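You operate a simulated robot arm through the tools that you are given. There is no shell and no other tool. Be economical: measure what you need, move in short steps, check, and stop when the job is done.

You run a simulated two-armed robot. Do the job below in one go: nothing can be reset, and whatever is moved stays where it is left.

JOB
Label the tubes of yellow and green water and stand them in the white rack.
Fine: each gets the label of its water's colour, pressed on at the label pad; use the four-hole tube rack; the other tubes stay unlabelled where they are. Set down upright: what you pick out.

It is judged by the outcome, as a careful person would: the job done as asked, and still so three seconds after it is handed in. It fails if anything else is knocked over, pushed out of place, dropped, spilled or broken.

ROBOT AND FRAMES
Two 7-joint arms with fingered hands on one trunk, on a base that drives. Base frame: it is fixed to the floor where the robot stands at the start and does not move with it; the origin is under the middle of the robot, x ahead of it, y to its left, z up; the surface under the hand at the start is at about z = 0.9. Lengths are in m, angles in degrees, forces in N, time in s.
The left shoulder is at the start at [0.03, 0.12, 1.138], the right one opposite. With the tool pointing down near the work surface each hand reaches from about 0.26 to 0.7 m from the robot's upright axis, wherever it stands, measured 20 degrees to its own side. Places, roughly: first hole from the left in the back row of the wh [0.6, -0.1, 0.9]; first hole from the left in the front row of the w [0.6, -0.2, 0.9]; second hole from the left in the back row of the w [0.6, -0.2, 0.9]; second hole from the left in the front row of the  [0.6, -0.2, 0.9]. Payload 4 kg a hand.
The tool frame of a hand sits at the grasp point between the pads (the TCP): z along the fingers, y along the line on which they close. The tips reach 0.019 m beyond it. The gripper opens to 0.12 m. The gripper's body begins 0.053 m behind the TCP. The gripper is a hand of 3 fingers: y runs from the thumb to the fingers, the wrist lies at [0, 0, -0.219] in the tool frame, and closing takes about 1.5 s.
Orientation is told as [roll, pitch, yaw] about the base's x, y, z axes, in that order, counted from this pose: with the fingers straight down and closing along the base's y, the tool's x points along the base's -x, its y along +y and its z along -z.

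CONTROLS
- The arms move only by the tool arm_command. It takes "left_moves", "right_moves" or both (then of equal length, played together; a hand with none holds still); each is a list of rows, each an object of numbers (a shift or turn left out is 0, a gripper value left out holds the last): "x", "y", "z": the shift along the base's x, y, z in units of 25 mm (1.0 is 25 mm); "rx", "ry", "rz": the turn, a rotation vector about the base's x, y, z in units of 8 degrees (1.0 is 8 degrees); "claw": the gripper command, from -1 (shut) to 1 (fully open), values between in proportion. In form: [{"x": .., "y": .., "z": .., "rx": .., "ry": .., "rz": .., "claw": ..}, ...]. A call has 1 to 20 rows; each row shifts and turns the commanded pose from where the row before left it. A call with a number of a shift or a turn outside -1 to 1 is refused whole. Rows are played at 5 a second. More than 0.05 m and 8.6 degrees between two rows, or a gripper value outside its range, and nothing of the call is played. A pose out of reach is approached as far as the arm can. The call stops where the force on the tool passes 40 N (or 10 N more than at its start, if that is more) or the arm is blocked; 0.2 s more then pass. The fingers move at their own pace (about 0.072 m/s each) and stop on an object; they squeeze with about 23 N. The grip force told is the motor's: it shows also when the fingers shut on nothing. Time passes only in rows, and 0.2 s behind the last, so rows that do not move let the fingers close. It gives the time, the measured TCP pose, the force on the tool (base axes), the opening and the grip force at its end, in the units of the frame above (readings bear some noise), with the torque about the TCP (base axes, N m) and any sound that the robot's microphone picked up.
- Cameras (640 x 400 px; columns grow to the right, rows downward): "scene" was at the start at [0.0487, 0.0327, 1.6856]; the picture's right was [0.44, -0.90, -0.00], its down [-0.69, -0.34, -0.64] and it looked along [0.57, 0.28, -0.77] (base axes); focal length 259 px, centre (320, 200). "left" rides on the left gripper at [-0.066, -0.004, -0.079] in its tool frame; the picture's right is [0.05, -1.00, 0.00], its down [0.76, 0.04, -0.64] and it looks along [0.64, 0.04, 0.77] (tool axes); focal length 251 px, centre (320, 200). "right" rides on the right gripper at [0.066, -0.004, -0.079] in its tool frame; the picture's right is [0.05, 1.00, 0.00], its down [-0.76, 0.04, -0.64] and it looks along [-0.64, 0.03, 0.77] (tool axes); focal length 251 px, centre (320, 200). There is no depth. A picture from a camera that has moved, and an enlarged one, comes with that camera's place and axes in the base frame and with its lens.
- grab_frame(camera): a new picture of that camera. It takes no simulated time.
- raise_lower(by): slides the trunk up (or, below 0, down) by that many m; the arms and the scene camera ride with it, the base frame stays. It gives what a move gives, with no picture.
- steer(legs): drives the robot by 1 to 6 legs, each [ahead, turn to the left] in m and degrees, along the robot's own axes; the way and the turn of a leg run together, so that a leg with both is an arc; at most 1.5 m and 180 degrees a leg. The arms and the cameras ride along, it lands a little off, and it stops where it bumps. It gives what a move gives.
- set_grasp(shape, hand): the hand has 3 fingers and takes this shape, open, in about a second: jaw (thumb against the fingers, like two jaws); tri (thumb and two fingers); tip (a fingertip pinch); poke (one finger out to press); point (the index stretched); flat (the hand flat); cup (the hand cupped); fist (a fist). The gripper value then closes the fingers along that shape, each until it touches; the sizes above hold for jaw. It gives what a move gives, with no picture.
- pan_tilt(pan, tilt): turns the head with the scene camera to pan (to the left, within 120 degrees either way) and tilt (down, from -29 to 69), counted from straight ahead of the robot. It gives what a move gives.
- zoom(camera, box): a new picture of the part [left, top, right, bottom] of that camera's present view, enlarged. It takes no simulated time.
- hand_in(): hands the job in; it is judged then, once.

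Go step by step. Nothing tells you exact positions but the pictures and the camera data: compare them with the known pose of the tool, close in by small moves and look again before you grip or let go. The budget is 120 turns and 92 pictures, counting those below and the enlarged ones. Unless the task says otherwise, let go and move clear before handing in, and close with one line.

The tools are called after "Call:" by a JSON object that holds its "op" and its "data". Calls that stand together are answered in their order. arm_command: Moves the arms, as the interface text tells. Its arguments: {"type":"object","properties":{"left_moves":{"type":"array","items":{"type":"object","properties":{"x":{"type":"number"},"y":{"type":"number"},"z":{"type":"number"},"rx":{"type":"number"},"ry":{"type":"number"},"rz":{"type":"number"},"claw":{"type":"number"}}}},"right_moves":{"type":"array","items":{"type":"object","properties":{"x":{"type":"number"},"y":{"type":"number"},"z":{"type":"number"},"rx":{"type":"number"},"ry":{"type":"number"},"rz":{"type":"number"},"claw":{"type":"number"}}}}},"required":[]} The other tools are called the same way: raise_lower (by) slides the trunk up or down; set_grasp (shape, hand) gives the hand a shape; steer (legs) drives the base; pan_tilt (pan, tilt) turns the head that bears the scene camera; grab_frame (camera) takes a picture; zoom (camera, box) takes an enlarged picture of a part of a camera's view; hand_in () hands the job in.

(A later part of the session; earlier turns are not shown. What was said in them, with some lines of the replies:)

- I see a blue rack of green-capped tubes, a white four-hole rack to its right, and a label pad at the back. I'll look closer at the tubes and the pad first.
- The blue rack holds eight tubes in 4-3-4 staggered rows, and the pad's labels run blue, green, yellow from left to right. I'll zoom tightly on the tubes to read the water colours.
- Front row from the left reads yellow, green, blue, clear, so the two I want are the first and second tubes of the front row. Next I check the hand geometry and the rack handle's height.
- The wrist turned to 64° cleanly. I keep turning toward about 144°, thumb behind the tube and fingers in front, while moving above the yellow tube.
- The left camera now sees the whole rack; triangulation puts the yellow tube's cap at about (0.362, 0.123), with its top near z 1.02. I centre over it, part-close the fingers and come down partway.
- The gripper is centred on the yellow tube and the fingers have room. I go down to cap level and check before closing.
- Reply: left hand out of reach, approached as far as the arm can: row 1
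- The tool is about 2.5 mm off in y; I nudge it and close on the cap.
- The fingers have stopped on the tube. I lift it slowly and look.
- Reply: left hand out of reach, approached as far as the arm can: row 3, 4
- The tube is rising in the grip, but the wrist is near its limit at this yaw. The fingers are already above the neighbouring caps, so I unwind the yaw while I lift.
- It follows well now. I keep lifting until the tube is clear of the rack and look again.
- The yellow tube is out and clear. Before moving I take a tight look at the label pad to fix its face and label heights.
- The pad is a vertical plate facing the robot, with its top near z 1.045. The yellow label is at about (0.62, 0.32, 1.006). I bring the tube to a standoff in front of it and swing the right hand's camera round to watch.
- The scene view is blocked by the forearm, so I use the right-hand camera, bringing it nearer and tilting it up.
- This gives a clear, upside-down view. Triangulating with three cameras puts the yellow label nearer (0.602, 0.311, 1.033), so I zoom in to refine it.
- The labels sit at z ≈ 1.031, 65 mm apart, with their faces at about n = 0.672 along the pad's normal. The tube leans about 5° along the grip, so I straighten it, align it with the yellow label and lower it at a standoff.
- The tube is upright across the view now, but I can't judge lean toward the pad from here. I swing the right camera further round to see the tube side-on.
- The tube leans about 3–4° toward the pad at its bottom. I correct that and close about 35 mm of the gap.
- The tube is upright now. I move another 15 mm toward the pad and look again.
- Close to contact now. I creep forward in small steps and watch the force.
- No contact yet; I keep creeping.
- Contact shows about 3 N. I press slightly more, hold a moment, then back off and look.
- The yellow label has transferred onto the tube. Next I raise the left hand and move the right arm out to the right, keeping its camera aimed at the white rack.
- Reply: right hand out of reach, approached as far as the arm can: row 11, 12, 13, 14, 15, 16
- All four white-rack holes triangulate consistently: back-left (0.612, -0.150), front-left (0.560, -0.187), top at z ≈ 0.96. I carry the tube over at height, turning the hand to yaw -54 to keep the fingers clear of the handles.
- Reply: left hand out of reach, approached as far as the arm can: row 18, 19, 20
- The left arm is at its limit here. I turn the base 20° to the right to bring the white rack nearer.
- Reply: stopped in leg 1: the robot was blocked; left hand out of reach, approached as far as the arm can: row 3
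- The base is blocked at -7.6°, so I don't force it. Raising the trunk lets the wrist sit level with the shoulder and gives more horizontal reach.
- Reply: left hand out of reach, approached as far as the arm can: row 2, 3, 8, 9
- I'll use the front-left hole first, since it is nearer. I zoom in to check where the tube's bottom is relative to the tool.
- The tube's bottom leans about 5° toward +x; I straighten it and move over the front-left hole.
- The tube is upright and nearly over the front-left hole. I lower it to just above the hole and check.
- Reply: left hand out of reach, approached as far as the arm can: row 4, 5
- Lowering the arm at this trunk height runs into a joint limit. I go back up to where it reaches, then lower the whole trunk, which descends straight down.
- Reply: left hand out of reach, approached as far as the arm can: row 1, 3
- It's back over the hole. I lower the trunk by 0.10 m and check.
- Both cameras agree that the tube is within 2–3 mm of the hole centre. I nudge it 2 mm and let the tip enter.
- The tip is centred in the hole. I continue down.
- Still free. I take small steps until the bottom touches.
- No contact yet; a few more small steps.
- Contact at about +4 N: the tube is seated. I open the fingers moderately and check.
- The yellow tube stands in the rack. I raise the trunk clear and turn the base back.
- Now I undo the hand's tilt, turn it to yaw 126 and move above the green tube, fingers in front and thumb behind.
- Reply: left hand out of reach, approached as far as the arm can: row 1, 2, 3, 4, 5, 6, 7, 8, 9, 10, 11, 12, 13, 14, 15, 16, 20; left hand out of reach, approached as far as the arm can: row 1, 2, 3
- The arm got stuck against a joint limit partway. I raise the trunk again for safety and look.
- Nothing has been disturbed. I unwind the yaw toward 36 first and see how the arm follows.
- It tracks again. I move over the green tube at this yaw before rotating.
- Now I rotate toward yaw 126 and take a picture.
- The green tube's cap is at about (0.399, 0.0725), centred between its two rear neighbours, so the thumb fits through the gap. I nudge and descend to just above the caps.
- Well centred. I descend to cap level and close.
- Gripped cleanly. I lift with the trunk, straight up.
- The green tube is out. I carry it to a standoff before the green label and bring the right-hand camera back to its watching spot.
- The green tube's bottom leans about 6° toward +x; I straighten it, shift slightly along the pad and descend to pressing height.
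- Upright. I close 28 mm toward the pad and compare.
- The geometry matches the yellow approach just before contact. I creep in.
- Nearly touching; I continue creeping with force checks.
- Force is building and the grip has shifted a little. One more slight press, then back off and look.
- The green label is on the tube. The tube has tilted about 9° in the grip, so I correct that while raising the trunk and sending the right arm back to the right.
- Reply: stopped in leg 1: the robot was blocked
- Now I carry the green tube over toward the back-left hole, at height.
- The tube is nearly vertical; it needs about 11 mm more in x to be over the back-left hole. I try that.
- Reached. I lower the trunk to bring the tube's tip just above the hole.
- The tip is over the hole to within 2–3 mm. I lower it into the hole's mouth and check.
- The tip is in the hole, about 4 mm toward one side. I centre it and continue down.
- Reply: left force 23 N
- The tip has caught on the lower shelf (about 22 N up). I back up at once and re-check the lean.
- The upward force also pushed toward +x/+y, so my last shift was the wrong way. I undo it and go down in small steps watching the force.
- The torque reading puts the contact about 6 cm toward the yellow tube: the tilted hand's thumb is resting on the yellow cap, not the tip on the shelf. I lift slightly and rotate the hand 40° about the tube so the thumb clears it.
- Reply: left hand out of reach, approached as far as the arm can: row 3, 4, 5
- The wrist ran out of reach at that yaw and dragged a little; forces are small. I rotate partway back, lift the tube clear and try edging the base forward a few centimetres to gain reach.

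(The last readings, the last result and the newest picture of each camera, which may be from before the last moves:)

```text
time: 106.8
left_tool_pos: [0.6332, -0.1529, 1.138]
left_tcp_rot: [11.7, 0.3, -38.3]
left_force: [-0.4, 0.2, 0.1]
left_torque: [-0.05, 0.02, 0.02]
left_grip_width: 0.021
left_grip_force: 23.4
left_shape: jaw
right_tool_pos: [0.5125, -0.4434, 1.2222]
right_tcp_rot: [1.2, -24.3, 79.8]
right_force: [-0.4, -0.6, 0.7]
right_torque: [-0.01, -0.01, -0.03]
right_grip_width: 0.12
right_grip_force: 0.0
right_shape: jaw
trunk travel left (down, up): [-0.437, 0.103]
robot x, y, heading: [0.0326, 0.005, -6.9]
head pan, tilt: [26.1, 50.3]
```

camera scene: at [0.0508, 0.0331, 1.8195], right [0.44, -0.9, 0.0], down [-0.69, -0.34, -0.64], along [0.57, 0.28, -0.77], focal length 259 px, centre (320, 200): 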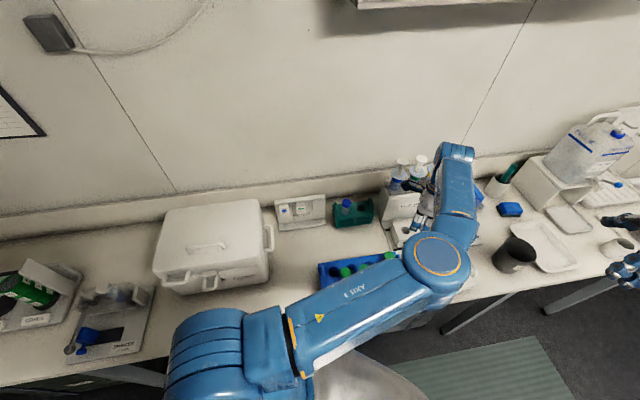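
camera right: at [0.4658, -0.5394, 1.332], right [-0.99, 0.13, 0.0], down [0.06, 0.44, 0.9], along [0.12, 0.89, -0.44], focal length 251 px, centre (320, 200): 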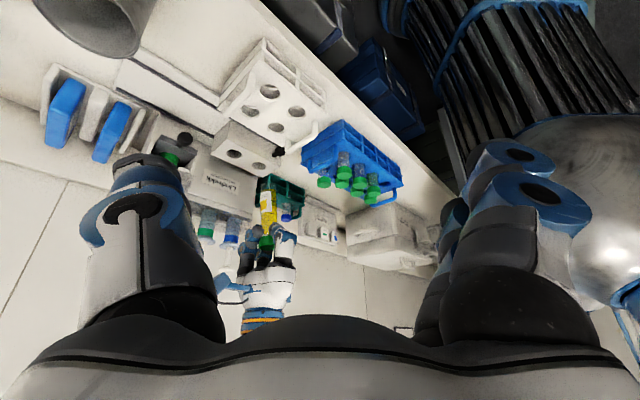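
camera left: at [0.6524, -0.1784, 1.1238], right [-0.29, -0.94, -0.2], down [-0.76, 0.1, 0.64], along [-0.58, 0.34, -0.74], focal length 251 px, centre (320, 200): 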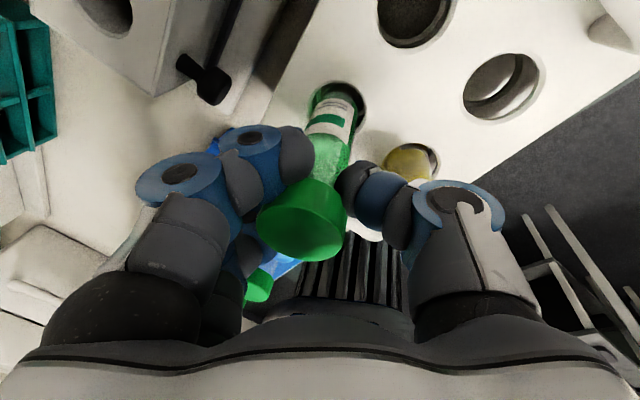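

That worked with no bump. I rotate to about yaw -12 over the hole and look.

Call:
{"op": "arm_command", "data": {"left_moves": [{"x": -0.33, "rz": 1}, {"x": -0.33, "rz": 1}, {"x": -0.31, "y": 0.08, "rz": 1}, {"rz": 0.3}]}}

Call:
{"op": "zoom", "data": {"camera": "left", "box": [200, 20, 440, 270]}}

Call:
{"op": "zoom", "data": {"camera": "right", "box": [240, 80, 356, 260]}}

```text
time: 107.8
left_tool_pos: [0.6114, -0.1523, 1.139]
left_tcp_rot: [11.8, 0.2, -11.6]
left_force: [-0.1, -0.6, -0.4]
left_torque: [0.01, 0.01, 0.0]
left_grip_width: 0.0209
left_grip_force: 22.8
left_shape: jaw
right_tool_pos: [0.5128, -0.4437, 1.2221]
right_tcp_rot: [1.2, -24.3, 79.8]
right_force: [-0.4, 0.6, -1.3]
right_torque: [0.0, 0.0, 0.0]
right_grip_width: 0.12
right_grip_force: 0.1
right_shape: jaw
trunk travel left (down, up): [-0.437, 0.103]
robot x, y, heading: [0.0311, 0.0063, -7.0]
head pan, tilt: [26.1, 50.3]
```

```text
1.60 times, centred on (320, 145) of left
camera zoom: at [0.6725, -0.1854, 1.2147], right [-0.25, -0.95, -0.2], down [-0.76, 0.07, 0.64], along [-0.59, 0.32, -0.74], focal length 402 px, centre (320, 288)
```

zoom: 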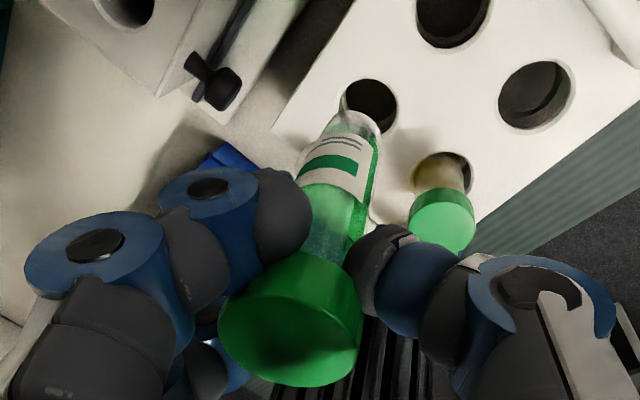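

```text
2.22 times, centred on (298, 170) of right
camera zoom: at [0.5021, -0.5366, 1.2658], right [-0.99, 0.12, 0.0], down [0.05, 0.43, 0.9], along [0.11, 0.89, -0.43], focal length 559 px, centre (369, 267)
```

zoom: 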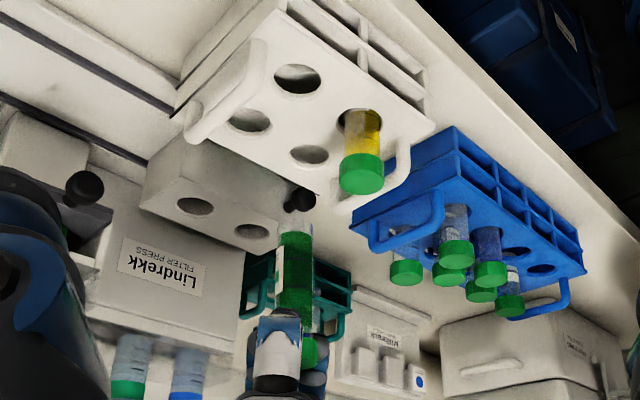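

The tube's bottom leans about 5° toward +x; I correct that and lower it to just above the hole.

Call:
{"op": "arm_command", "data": {"left_moves": [{"ry": 0.3}, {"ry": 0.3}, {}]}}

Call:
{"op": "raise_lower", "data": {"by": -0.055}}

Call:
{"op": "zoom", "data": {"camera": "left", "box": [240, 20, 440, 200]}}

Call:
{"op": "zoom", "data": {"camera": "right", "box": [240, 90, 356, 250]}}

```text
time: 108.6
left_tool_pos: [0.5989, -0.1467, 1.1377]
left_tcp_rot: [10.7, 5.1, -11.9]
left_force: [-1.6, 0.1, -0.9]
left_torque: [-0.02, 0.02, -0.02]
left_grip_width: 0.021
left_grip_force: 22.9
left_shape: jaw
left hand out of reach, approached as far as the arm can: row 1, 2
right_tool_pos: [0.5154, -0.4455, 1.2209]
right_tcp_rot: [1.4, -24.3, 79.8]
right_force: [0.0, -0.5, 0.3]
right_torque: [0.0, -0.02, -0.03]
right_grip_width: 0.1201
right_grip_force: 0.1
right_shape: jaw
trunk travel left (down, up): [-0.437, 0.103]
robot x, y, heading: [0.0332, 0.0071, -6.9]
head pan, tilt: [26.1, 50.3]
```

```text
time: 109.6
left_tool_pos: [0.5994, -0.1467, 1.083]
left_tcp_rot: [10.8, 5.0, -11.8]
left_force: [0.3, -0.1, -0.5]
left_torque: [0.0, 0.0, -0.01]
left_grip_width: 0.0211
left_grip_force: 23.2
left_shape: jaw
right_tool_pos: [0.5136, -0.4443, 1.1679]
right_tcp_rot: [1.4, -24.3, 79.8]
right_force: [0.1, 0.1, -0.5]
right_torque: [-0.01, 0.01, 0.0]
right_grip_width: 0.12
right_grip_force: 0.2
right_shape: jaw
trunk travel left (down, up): [-0.382, 0.158]
robot x, y, heading: [0.0337, 0.0081, -6.7]
head pan, tilt: [26.1, 50.3]
```

```text
2.22 times, centred on (340, 110) of left
camera zoom: at [0.6669, -0.1797, 1.1543], right [-0.27, -0.95, -0.18], down [-0.71, 0.07, 0.7], along [-0.65, 0.32, -0.69], focal length 559 px, centre (276, 400)
```

zoom: 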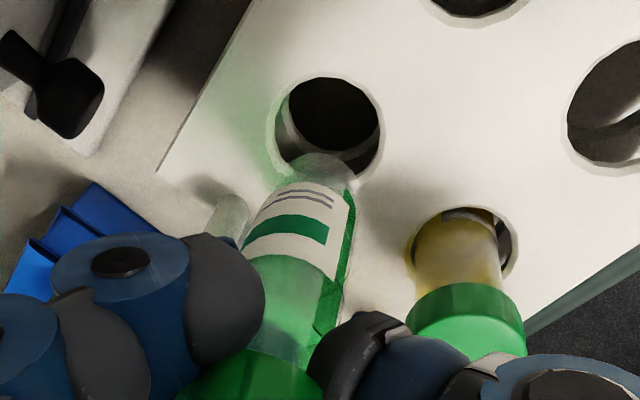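

```text
2.50 times, centred on (298, 170) of right
camera zoom: at [0.5029, -0.5368, 1.2105], right [-0.99, 0.12, 0.0], down [0.05, 0.43, 0.9], along [0.11, 0.89, -0.43], focal length 629 px, centre (375, 275)
```

zoom: 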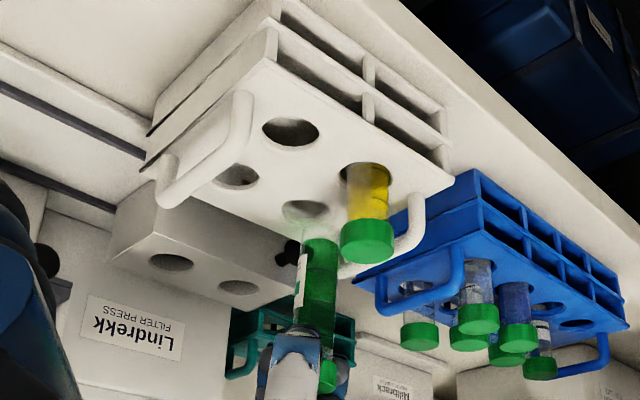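

Correcting the tilt cost reach again. I lift a little, edge the base forward another 3 cm and recentre.

Call:
{"op": "raise_lower", "data": {"by": 0.045}}

Call:
{"op": "steer", "data": {"legs": [[0.03, 0]]}}

```text
time: 110.5
left_tool_pos: [0.5993, -0.1461, 1.1277]
left_tcp_rot: [10.8, 5.2, -11.8]
left_force: [0.6, -0.7, -0.2]
left_torque: [0.03, 0.02, -0.04]
left_grip_width: 0.021
left_grip_force: 23.2
left_shape: jaw
right_tool_pos: [0.5147, -0.4442, 1.2118]
right_tcp_rot: [1.4, -24.3, 79.7]
right_force: [-0.4, -0.7, 0.1]
right_torque: [0.0, -0.01, 0.0]
right_grip_width: 0.1199
right_grip_force: 0.0
right_shape: jaw
trunk travel left (down, up): [-0.427, 0.113]
robot x, y, heading: [0.0337, 0.0095, -6.9]
head pan, tilt: [26.1, 50.3]
```

```text
time: 111.3
left_tool_pos: [0.6283, -0.1489, 1.1293]
left_tcp_rot: [10.8, 5.0, -11.8]
left_force: [-0.2, -0.5, -1.3]
left_torque: [-0.06, 0.03, -0.02]
left_grip_width: 0.0208
left_grip_force: 23.2
left_shape: jaw
right_tool_pos: [0.5432, -0.4476, 1.2132]
right_tcp_rot: [1.4, -24.2, 79.8]
right_force: [0.2, 0.2, 0.0]
right_torque: [0.0, 0.02, 0.01]
right_grip_width: 0.1202
right_grip_force: 0.0
right_shape: jaw
trunk travel left (down, up): [-0.427, 0.113]
robot x, y, heading: [0.0612, 0.0041, -6.9]
head pan, tilt: [26.1, 50.3]
```

From the last pictures, the right tool position is (0.6075, -0.150). I move there and lower again.

Call:
{"op": "arm_command", "data": {"left_moves": [{"x": -0.42}, {"x": -0.42, "y": -0.05}, {}]}}

Call:
{"op": "raise_lower", "data": {"by": -0.045}}

Call:
{"op": "zoom", "data": {"camera": "left", "box": [240, 20, 440, 200]}}

```text
time: 112.1
left_tool_pos: [0.619, -0.1588, 1.1277]
left_tcp_rot: [10.7, 5.1, -11.8]
left_force: [-0.2, -0.1, -1.0]
left_torque: [0.01, -0.01, 0.01]
left_grip_width: 0.021
left_grip_force: 22.2
left_shape: jaw
left hand out of reach, approached as far as the arm can: row 1, 2
right_tool_pos: [0.5438, -0.4479, 1.2112]
right_tcp_rot: [1.4, -24.4, 79.7]
right_force: [0.2, -0.3, 0.6]
right_torque: [-0.01, 0.02, 0.03]
right_grip_width: 0.1201
right_grip_force: 0.1
right_shape: jaw
trunk travel left (down, up): [-0.427, 0.113]
robot x, y, heading: [0.0601, 0.0013, -7.0]
head pan, tilt: [26.1, 50.3]
```

```text
time: 113.0
left_tool_pos: [0.6196, -0.1593, 1.0831]
left_tcp_rot: [10.8, 5.1, -11.7]
left_force: [-0.5, -0.9, -0.9]
left_torque: [0.0, 0.03, 0.01]
left_grip_width: 0.021
left_grip_force: 22.2
left_shape: jaw
right_tool_pos: [0.5434, -0.4473, 1.1662]
right_tcp_rot: [1.4, -24.3, 79.7]
right_force: [-0.6, -0.5, -0.7]
right_torque: [-0.03, 0.0, -0.01]
right_grip_width: 0.12
right_grip_force: 0.0
right_shape: jaw
trunk travel left (down, up): [-0.382, 0.158]
robot x, y, heading: [0.0605, 0.0031, -6.7]
head pan, tilt: [26.1, 50.3]
```

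```text
2.22 times, centred on (340, 110) of left
camera zoom: at [0.688, -0.1937, 1.1537], right [-0.27, -0.95, -0.18], down [-0.71, 0.07, 0.71], along [-0.66, 0.32, -0.69], focal length 559 px, centre (276, 400)
```

zoom: 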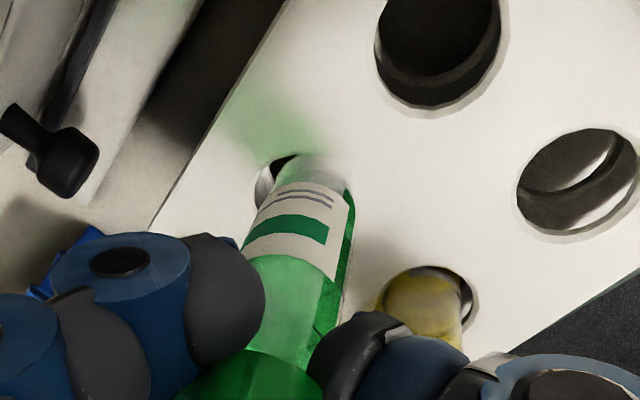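

The arm slides along a joint limit in that direction. I return it to the good configuration and do the remaining shift with the base instead.

Call:
{"op": "raise_lower", "data": {"by": 0.045}}

Call:
{"op": "arm_command", "data": {"left_moves": [{"x": 0.37, "y": 0.37}, {}]}}

Call:
{"op": "steer", "data": {"legs": [[-0.02, 0]]}}

```text
time: 113.8
left_tool_pos: [0.6218, -0.1602, 1.1278]
left_tcp_rot: [10.8, 5.1, -11.8]
left_force: [0.4, 0.3, -0.3]
left_torque: [-0.03, 0.04, 0.01]
left_grip_width: 0.021
left_grip_force: 23.3
left_shape: jaw
right_tool_pos: [0.5438, -0.449, 1.2121]
right_tcp_rot: [1.4, -24.3, 79.6]
right_force: [-0.7, -0.3, -0.2]
right_torque: [0.01, -0.02, -0.05]
right_grip_width: 0.1196
right_grip_force: 0.0
right_shape: jaw
trunk travel left (down, up): [-0.427, 0.113]
robot x, y, heading: [0.0607, 0.0059, -7.1]
head pan, tilt: [26.1, 50.3]
```

```text
time: 114.4
left_tool_pos: [0.6283, -0.1516, 1.1277]
left_tcp_rot: [10.7, 5.1, -11.9]
left_force: [-0.3, 0.2, -1.0]
left_torque: [0.0, -0.01, -0.01]
left_grip_width: 0.0211
left_grip_force: 22.8
left_shape: jaw
right_tool_pos: [0.5434, -0.4486, 1.212]
right_tcp_rot: [1.3, -24.3, 79.7]
right_force: [-0.5, -0.5, -1.0]
right_torque: [0.03, 0.0, -0.01]
right_grip_width: 0.1198
right_grip_force: 0.0
right_shape: jaw
trunk travel left (down, up): [-0.427, 0.113]
robot x, y, heading: [0.0591, 0.0038, -6.7]
head pan, tilt: [26.1, 50.3]
```

```text
time: 115.2
left_tool_pos: [0.6098, -0.1494, 1.1263]
left_tcp_rot: [10.7, 5.2, -11.8]
left_force: [1.0, 0.2, -0.7]
left_torque: [0.01, 0.02, -0.05]
left_grip_width: 0.0209
left_grip_force: 23.6
left_shape: jaw
right_tool_pos: [0.5246, -0.4458, 1.2098]
right_tcp_rot: [1.5, -24.3, 79.6]
right_force: [-0.6, 0.4, -0.6]
right_torque: [-0.01, -0.03, -0.01]
right_grip_width: 0.12
right_grip_force: 0.1
right_shape: jaw
trunk travel left (down, up): [-0.427, 0.113]
robot x, y, heading: [0.0389, 0.0041, -7.1]
head pan, tilt: [26.1, 50.3]
```

I'm within about 2 mm of the target now. I lower it to the hole's mouth and check.

Call:
{"op": "raise_lower", "data": {"by": -0.06}}

Call:
{"op": "zoom", "data": {"camera": "left", "box": [240, 20, 440, 200]}}

```text
time: 116.2
left_tool_pos: [0.6092, -0.1496, 1.0679]
left_tcp_rot: [10.7, 5.1, -11.8]
left_force: [-0.6, 0.3, -0.7]
left_torque: [-0.02, 0.02, 0.02]
left_grip_width: 0.0207
left_grip_force: 23.1
left_shape: jaw
right_tool_pos: [0.5242, -0.4464, 1.1516]
right_tcp_rot: [1.3, -24.3, 79.6]
right_force: [0.6, 0.5, -0.6]
right_torque: [-0.05, 0.0, 0.0]
right_grip_width: 0.1199
right_grip_force: 0.0
right_shape: jaw
trunk travel left (down, up): [-0.367, 0.173]
robot x, y, heading: [0.0409, 0.0064, -7.0]
head pan, tilt: [26.1, 50.3]
```

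```text
2.22 times, centred on (340, 110) of left
camera zoom: at [0.6769, -0.1823, 1.1382], right [-0.27, -0.95, -0.18], down [-0.71, 0.07, 0.71], along [-0.66, 0.32, -0.69], focal length 559 px, centre (276, 400)
```

zoom: 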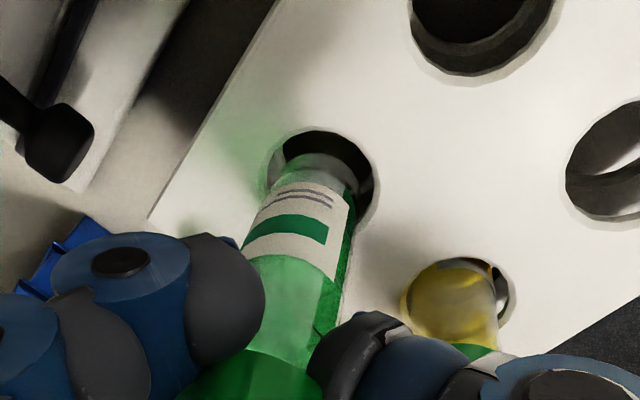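

The tip is centred in the hole. I lower it in steps, watching the force.

Call:
{"op": "raise_lower", "data": {"by": -0.025}}

Call:
{"op": "raise_lower", "data": {"by": -0.012}}

Call:
{"op": "raise_lower", "data": {"by": -0.006}}

```text
time: 116.9
left_tool_pos: [0.6075, -0.1489, 1.043]
left_tcp_rot: [10.8, 5.1, -11.8]
left_force: [1.1, -0.7, 0.1]
left_torque: [-0.04, -0.02, 0.0]
left_grip_width: 0.0212
left_grip_force: 23.4
left_shape: jaw
right_tool_pos: [0.5231, -0.4445, 1.126]
right_tcp_rot: [1.3, -24.3, 79.8]
right_force: [-1.0, 0.5, -0.3]
right_torque: [0.01, -0.03, 0.02]
right_grip_width: 0.1198
right_grip_force: 0.1
right_shape: jaw
trunk travel left (down, up): [-0.342, 0.198]
robot x, y, heading: [0.0435, 0.005, -6.8]
head pan, tilt: [26.1, 50.3]
```

```text
time: 117.5
left_tool_pos: [0.6079, -0.1483, 1.0313]
left_tcp_rot: [10.7, 5.1, -11.8]
left_force: [0.5, 0.3, -0.4]
left_torque: [0.0, 0.01, -0.04]
left_grip_width: 0.0211
left_grip_force: 23.0
left_shape: jaw
right_tool_pos: [0.5233, -0.4455, 1.1147]
right_tcp_rot: [1.5, -24.3, 79.6]
right_force: [-0.4, -0.2, -0.5]
right_torque: [0.0, -0.04, 0.01]
right_grip_width: 0.1197
right_grip_force: 0.1
right_shape: jaw
trunk travel left (down, up): [-0.33, 0.21]
robot x, y, heading: [0.0422, 0.0103, -6.7]
head pan, tilt: [26.1, 50.3]
```

```text
time: 118.1
left_tool_pos: [0.6089, -0.1483, 1.0251]
left_tcp_rot: [10.7, 5.2, -11.8]
left_force: [-0.7, 0.7, -0.5]
left_torque: [-0.03, 0.0, 0.01]
left_grip_width: 0.021
left_grip_force: 22.6
left_shape: jaw
right_tool_pos: [0.5246, -0.4454, 1.1084]
right_tcp_rot: [1.3, -24.3, 79.6]
right_force: [0.1, 0.5, 0.1]
right_torque: [-0.02, -0.03, -0.01]
right_grip_width: 0.12
right_grip_force: 0.1
right_shape: jaw
trunk travel left (down, up): [-0.324, 0.216]
robot x, y, heading: [0.0433, 0.0067, -6.8]
head pan, tilt: [26.1, 50.3]
```

Past the earlier contact height and still free. I continue.

Call:
{"op": "raise_lower", "data": {"by": -0.008}}

Call:
{"op": "raise_lower", "data": {"by": -0.005}}

Call:
{"op": "raise_lower", "data": {"by": -0.004}}

```text
time: 118.7
left_tool_pos: [0.6089, -0.1487, 1.0163]
left_tcp_rot: [10.7, 5.0, -11.8]
left_force: [0.3, 0.0, -0.8]
left_torque: [0.04, -0.05, -0.03]
left_grip_width: 0.021
left_grip_force: 23.3
left_shape: jaw
right_tool_pos: [0.5229, -0.4465, 1.1009]
right_tcp_rot: [1.5, -24.2, 79.8]
right_force: [-0.2, 0.2, -0.5]
right_torque: [0.0, 0.04, 0.04]
right_grip_width: 0.1198
right_grip_force: 0.2
right_shape: jaw
trunk travel left (down, up): [-0.316, 0.224]
robot x, y, heading: [0.045, 0.0063, -7.0]
head pan, tilt: [26.1, 50.3]
```

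```text
time: 119.2
left_tool_pos: [0.6087, -0.1479, 1.0116]
left_tcp_rot: [10.7, 5.1, -11.8]
left_force: [-0.4, 0.0, 0.6]
left_torque: [-0.03, -0.02, 0.03]
left_grip_width: 0.021
left_grip_force: 22.9
left_shape: jaw
right_tool_pos: [0.523, -0.4454, 1.0942]
right_tcp_rot: [1.4, -24.3, 79.7]
right_force: [0.4, -0.1, -0.1]
right_torque: [-0.01, 0.02, 0.0]
right_grip_width: 0.1199
right_grip_force: 0.0
right_shape: jaw
trunk travel left (down, up): [-0.311, 0.229]
robot x, y, heading: [0.0434, 0.0049, -6.9]
head pan, tilt: [26.1, 50.3]
```

```text
time: 119.7
left_tool_pos: [0.6092, -0.1486, 1.0075]
left_tcp_rot: [10.8, 5.2, -11.8]
left_force: [0.5, -0.5, -0.9]
left_torque: [0.02, 0.0, -0.01]
left_grip_width: 0.021
left_grip_force: 23.1
left_shape: jaw
right_tool_pos: [0.5223, -0.4461, 1.091]
right_tcp_rot: [1.4, -24.3, 79.7]
right_force: [-0.3, 0.3, -0.4]
right_torque: [-0.02, 0.0, -0.01]
right_grip_width: 0.1202
right_grip_force: 0.1
right_shape: jaw
trunk travel left (down, up): [-0.307, 0.233]
robot x, y, heading: [0.0399, 0.0052, -7.1]
head pan, tilt: [26.1, 50.3]
```

Call:
{"op": "raise_lower", "data": {"by": -0.003}}

Call:
{"op": "raise_lower", "data": {"by": -0.003}}

Call:
{"op": "zoom", "data": {"camera": "right", "box": [250, 90, 366, 250]}}

```text
time: 120.2
left_tool_pos: [0.6087, -0.1489, 1.0058]
left_tcp_rot: [10.8, 5.1, -11.8]
left_force: [0.0, -0.4, 1.4]
left_torque: [0.01, -0.01, 0.04]
left_grip_width: 0.0207
left_grip_force: 23.7
left_shape: jaw
right_tool_pos: [0.5248, -0.4458, 1.0881]
right_tcp_rot: [1.4, -24.3, 79.6]
right_force: [0.0, 0.1, -0.2]
right_torque: [-0.02, 0.03, 0.02]
right_grip_width: 0.12
right_grip_force: 0.1
right_shape: jaw
trunk travel left (down, up): [-0.304, 0.236]
robot x, y, heading: [0.0417, 0.0022, -6.7]
head pan, tilt: [26.1, 50.3]
```

```text
time: 120.8
left_tool_pos: [0.608, -0.147, 1.0035]
left_tcp_rot: [10.6, 5.0, -11.8]
left_force: [-0.5, 0.8, 10.2]
left_torque: [0.07, 0.07, -0.01]
left_grip_width: 0.0207
left_grip_force: 22.8
left_shape: jaw
right_tool_pos: [0.5222, -0.4465, 1.0863]
right_tcp_rot: [1.3, -24.3, 79.7]
right_force: [0.1, 0.0, 0.2]
right_torque: [-0.01, -0.02, 0.0]
right_grip_width: 0.1201
right_grip_force: 0.1
right_shape: jaw
trunk travel left (down, up): [-0.301, 0.239]
robot x, y, heading: [0.0385, 0.0072, -6.8]
head pan, tilt: [26.1, 50.3]
```

```text
2.50 times, centred on (308, 170) of right
camera zoom: at [0.5115, -0.5377, 1.13], right [-0.99, 0.12, 0.0], down [0.05, 0.43, 0.9], along [0.11, 0.89, -0.43], focal length 629 px, centre (350, 275)
```

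zoom: 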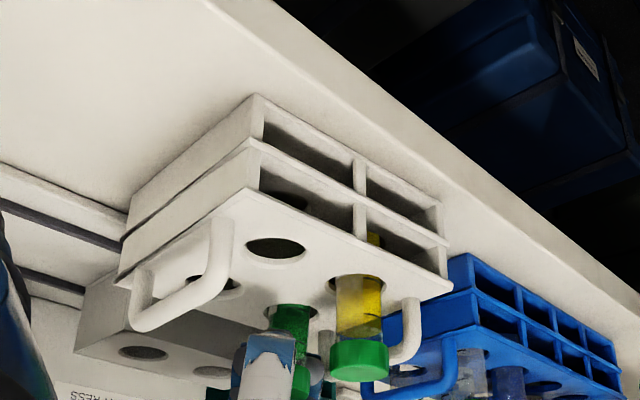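

Seated at the same height as the first tube, about 10 N straight up with no torque. I relieve slightly, then open just enough.

Call:
{"op": "raise_lower", "data": {"by": 0.0015}}

Call:
{"op": "arm_command", "data": {"left_moves": [{"claw": -0.7}, {"claw": -0.5}, {"claw": -0.3}, {"claw": -0.1}, {"claw": 0.0}, {}]}}

Call:
{"op": "grab_frame", "data": {"camera": "left"}}

```text
time: 121.3
left_tool_pos: [0.6076, -0.148, 1.0045]
left_tcp_rot: [10.6, 5.1, -11.8]
left_force: [0.3, -0.1, 7.6]
left_torque: [0.03, 0.04, -0.04]
left_grip_width: 0.0209
left_grip_force: 23.4
left_shape: jaw
right_tool_pos: [0.5234, -0.4463, 1.0867]
right_tcp_rot: [1.3, -24.3, 79.6]
right_force: [0.0, -0.3, -0.1]
right_torque: [0.02, -0.03, -0.01]
right_grip_width: 0.1201
right_grip_force: 0.0
right_shape: jaw
trunk travel left (down, up): [-0.303, 0.237]
robot x, y, heading: [0.0415, 0.0033, -7.0]
head pan, tilt: [26.1, 50.3]
```

```text
time: 122.7
left_tool_pos: [0.6083, -0.1487, 1.0037]
left_tcp_rot: [10.7, 5.1, -11.7]
left_force: [-0.1, -0.5, -0.8]
left_torque: [0.01, -0.05, 0.04]
left_grip_width: 0.0595
left_grip_force: 0.0
left_shape: jaw
right_tool_pos: [0.5235, -0.4461, 1.0876]
right_tcp_rot: [1.4, -24.4, 79.7]
right_force: [-0.2, 0.0, -0.2]
right_torque: [-0.01, 0.0, 0.0]
right_grip_width: 0.1199
right_grip_force: 0.0
right_shape: jaw
trunk travel left (down, up): [-0.303, 0.237]
robot x, y, heading: [0.0451, 0.0067, -6.8]
head pan, tilt: [26.1, 50.3]
```

```text
3 pictures are left
camera left: at [0.6764, -0.1822, 1.0738], right [-0.27, -0.95, -0.18], down [-0.71, 0.07, 0.71], along [-0.66, 0.32, -0.69], focal length 251 px, centre (320, 200)
```

left: 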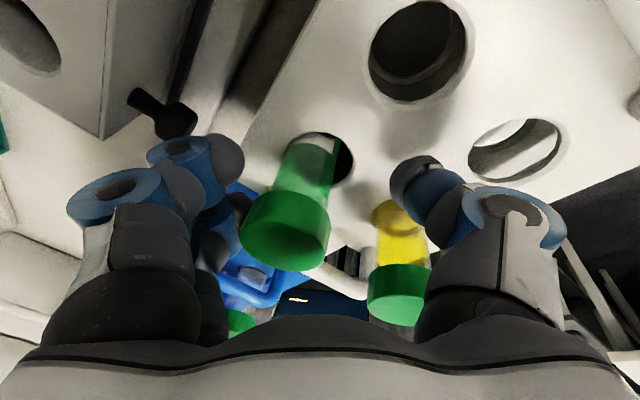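

Both tubes stand in the rack and the fingers are clear of them. I lift the hand away slowly.

Call:
{"op": "raise_lower", "data": {"by": 0.02}}

Call:
{"op": "raise_lower", "data": {"by": 0.16}}

Call:
{"op": "grab_frame", "data": {"camera": "right"}}

```text
time: 123.3
left_tool_pos: [0.6099, -0.1493, 1.0225]
left_tcp_rot: [10.6, 5.1, -11.8]
left_force: [-0.1, -0.3, -0.6]
left_torque: [0.01, -0.01, -0.01]
left_grip_width: 0.0596
left_grip_force: 0.0
left_shape: jaw
right_tool_pos: [0.5235, -0.4463, 1.1064]
right_tcp_rot: [1.4, -24.3, 79.7]
right_force: [0.6, 0.4, -0.1]
right_torque: [0.05, -0.03, 0.02]
right_grip_width: 0.12
right_grip_force: 0.1
right_shape: jaw
trunk travel left (down, up): [-0.323, 0.217]
robot x, y, heading: [0.0421, 0.0072, -7.1]
head pan, tilt: [26.1, 50.3]
```

```text
time: 125.2
left_tool_pos: [0.6084, -0.148, 1.1829]
left_tcp_rot: [10.8, 5.2, -11.8]
left_force: [0.2, 0.0, -0.3]
left_torque: [0.02, 0.02, -0.02]
left_grip_width: 0.0593
left_grip_force: 0.0
left_shape: jaw
right_tool_pos: [0.523, -0.4468, 1.2664]
right_tcp_rot: [1.4, -24.3, 79.6]
right_force: [0.6, -0.1, 0.4]
right_torque: [-0.01, 0.02, 0.03]
right_grip_width: 0.1198
right_grip_force: 0.1
right_shape: jaw
trunk travel left (down, up): [-0.483, 0.057]
robot x, y, heading: [0.0393, 0.0075, -6.9]
head pan, tilt: [26.1, 50.3]
```

```text
2 pictures are left
camera right: at [0.5125, -0.5381, 1.3106], right [-0.99, 0.12, 0.0], down [0.05, 0.43, 0.9], along [0.11, 0.9, -0.43], focal length 251 px, centre (320, 200)
```

right: 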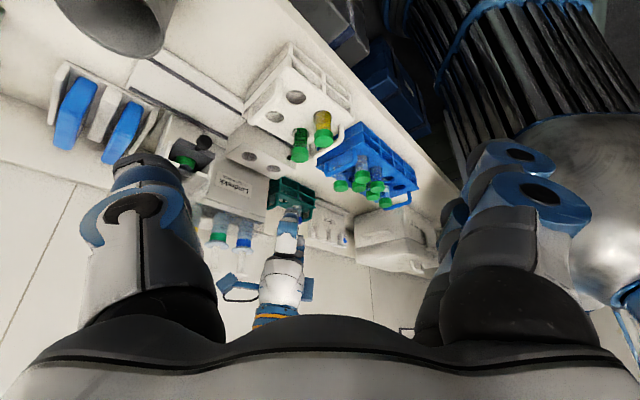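

Both labelled tubes stand upright in the white rack, the other tubes are untouched in the blue rack, and both hands are clear. I hand in.

Call:
{"op": "hand_in", "data": {}}

```text
The job is handed in.
```

The yellow and green tubes are labelled with their own colours and stand upright in the white four-hole rack; the other tubes are unlabelled in the blue rack.
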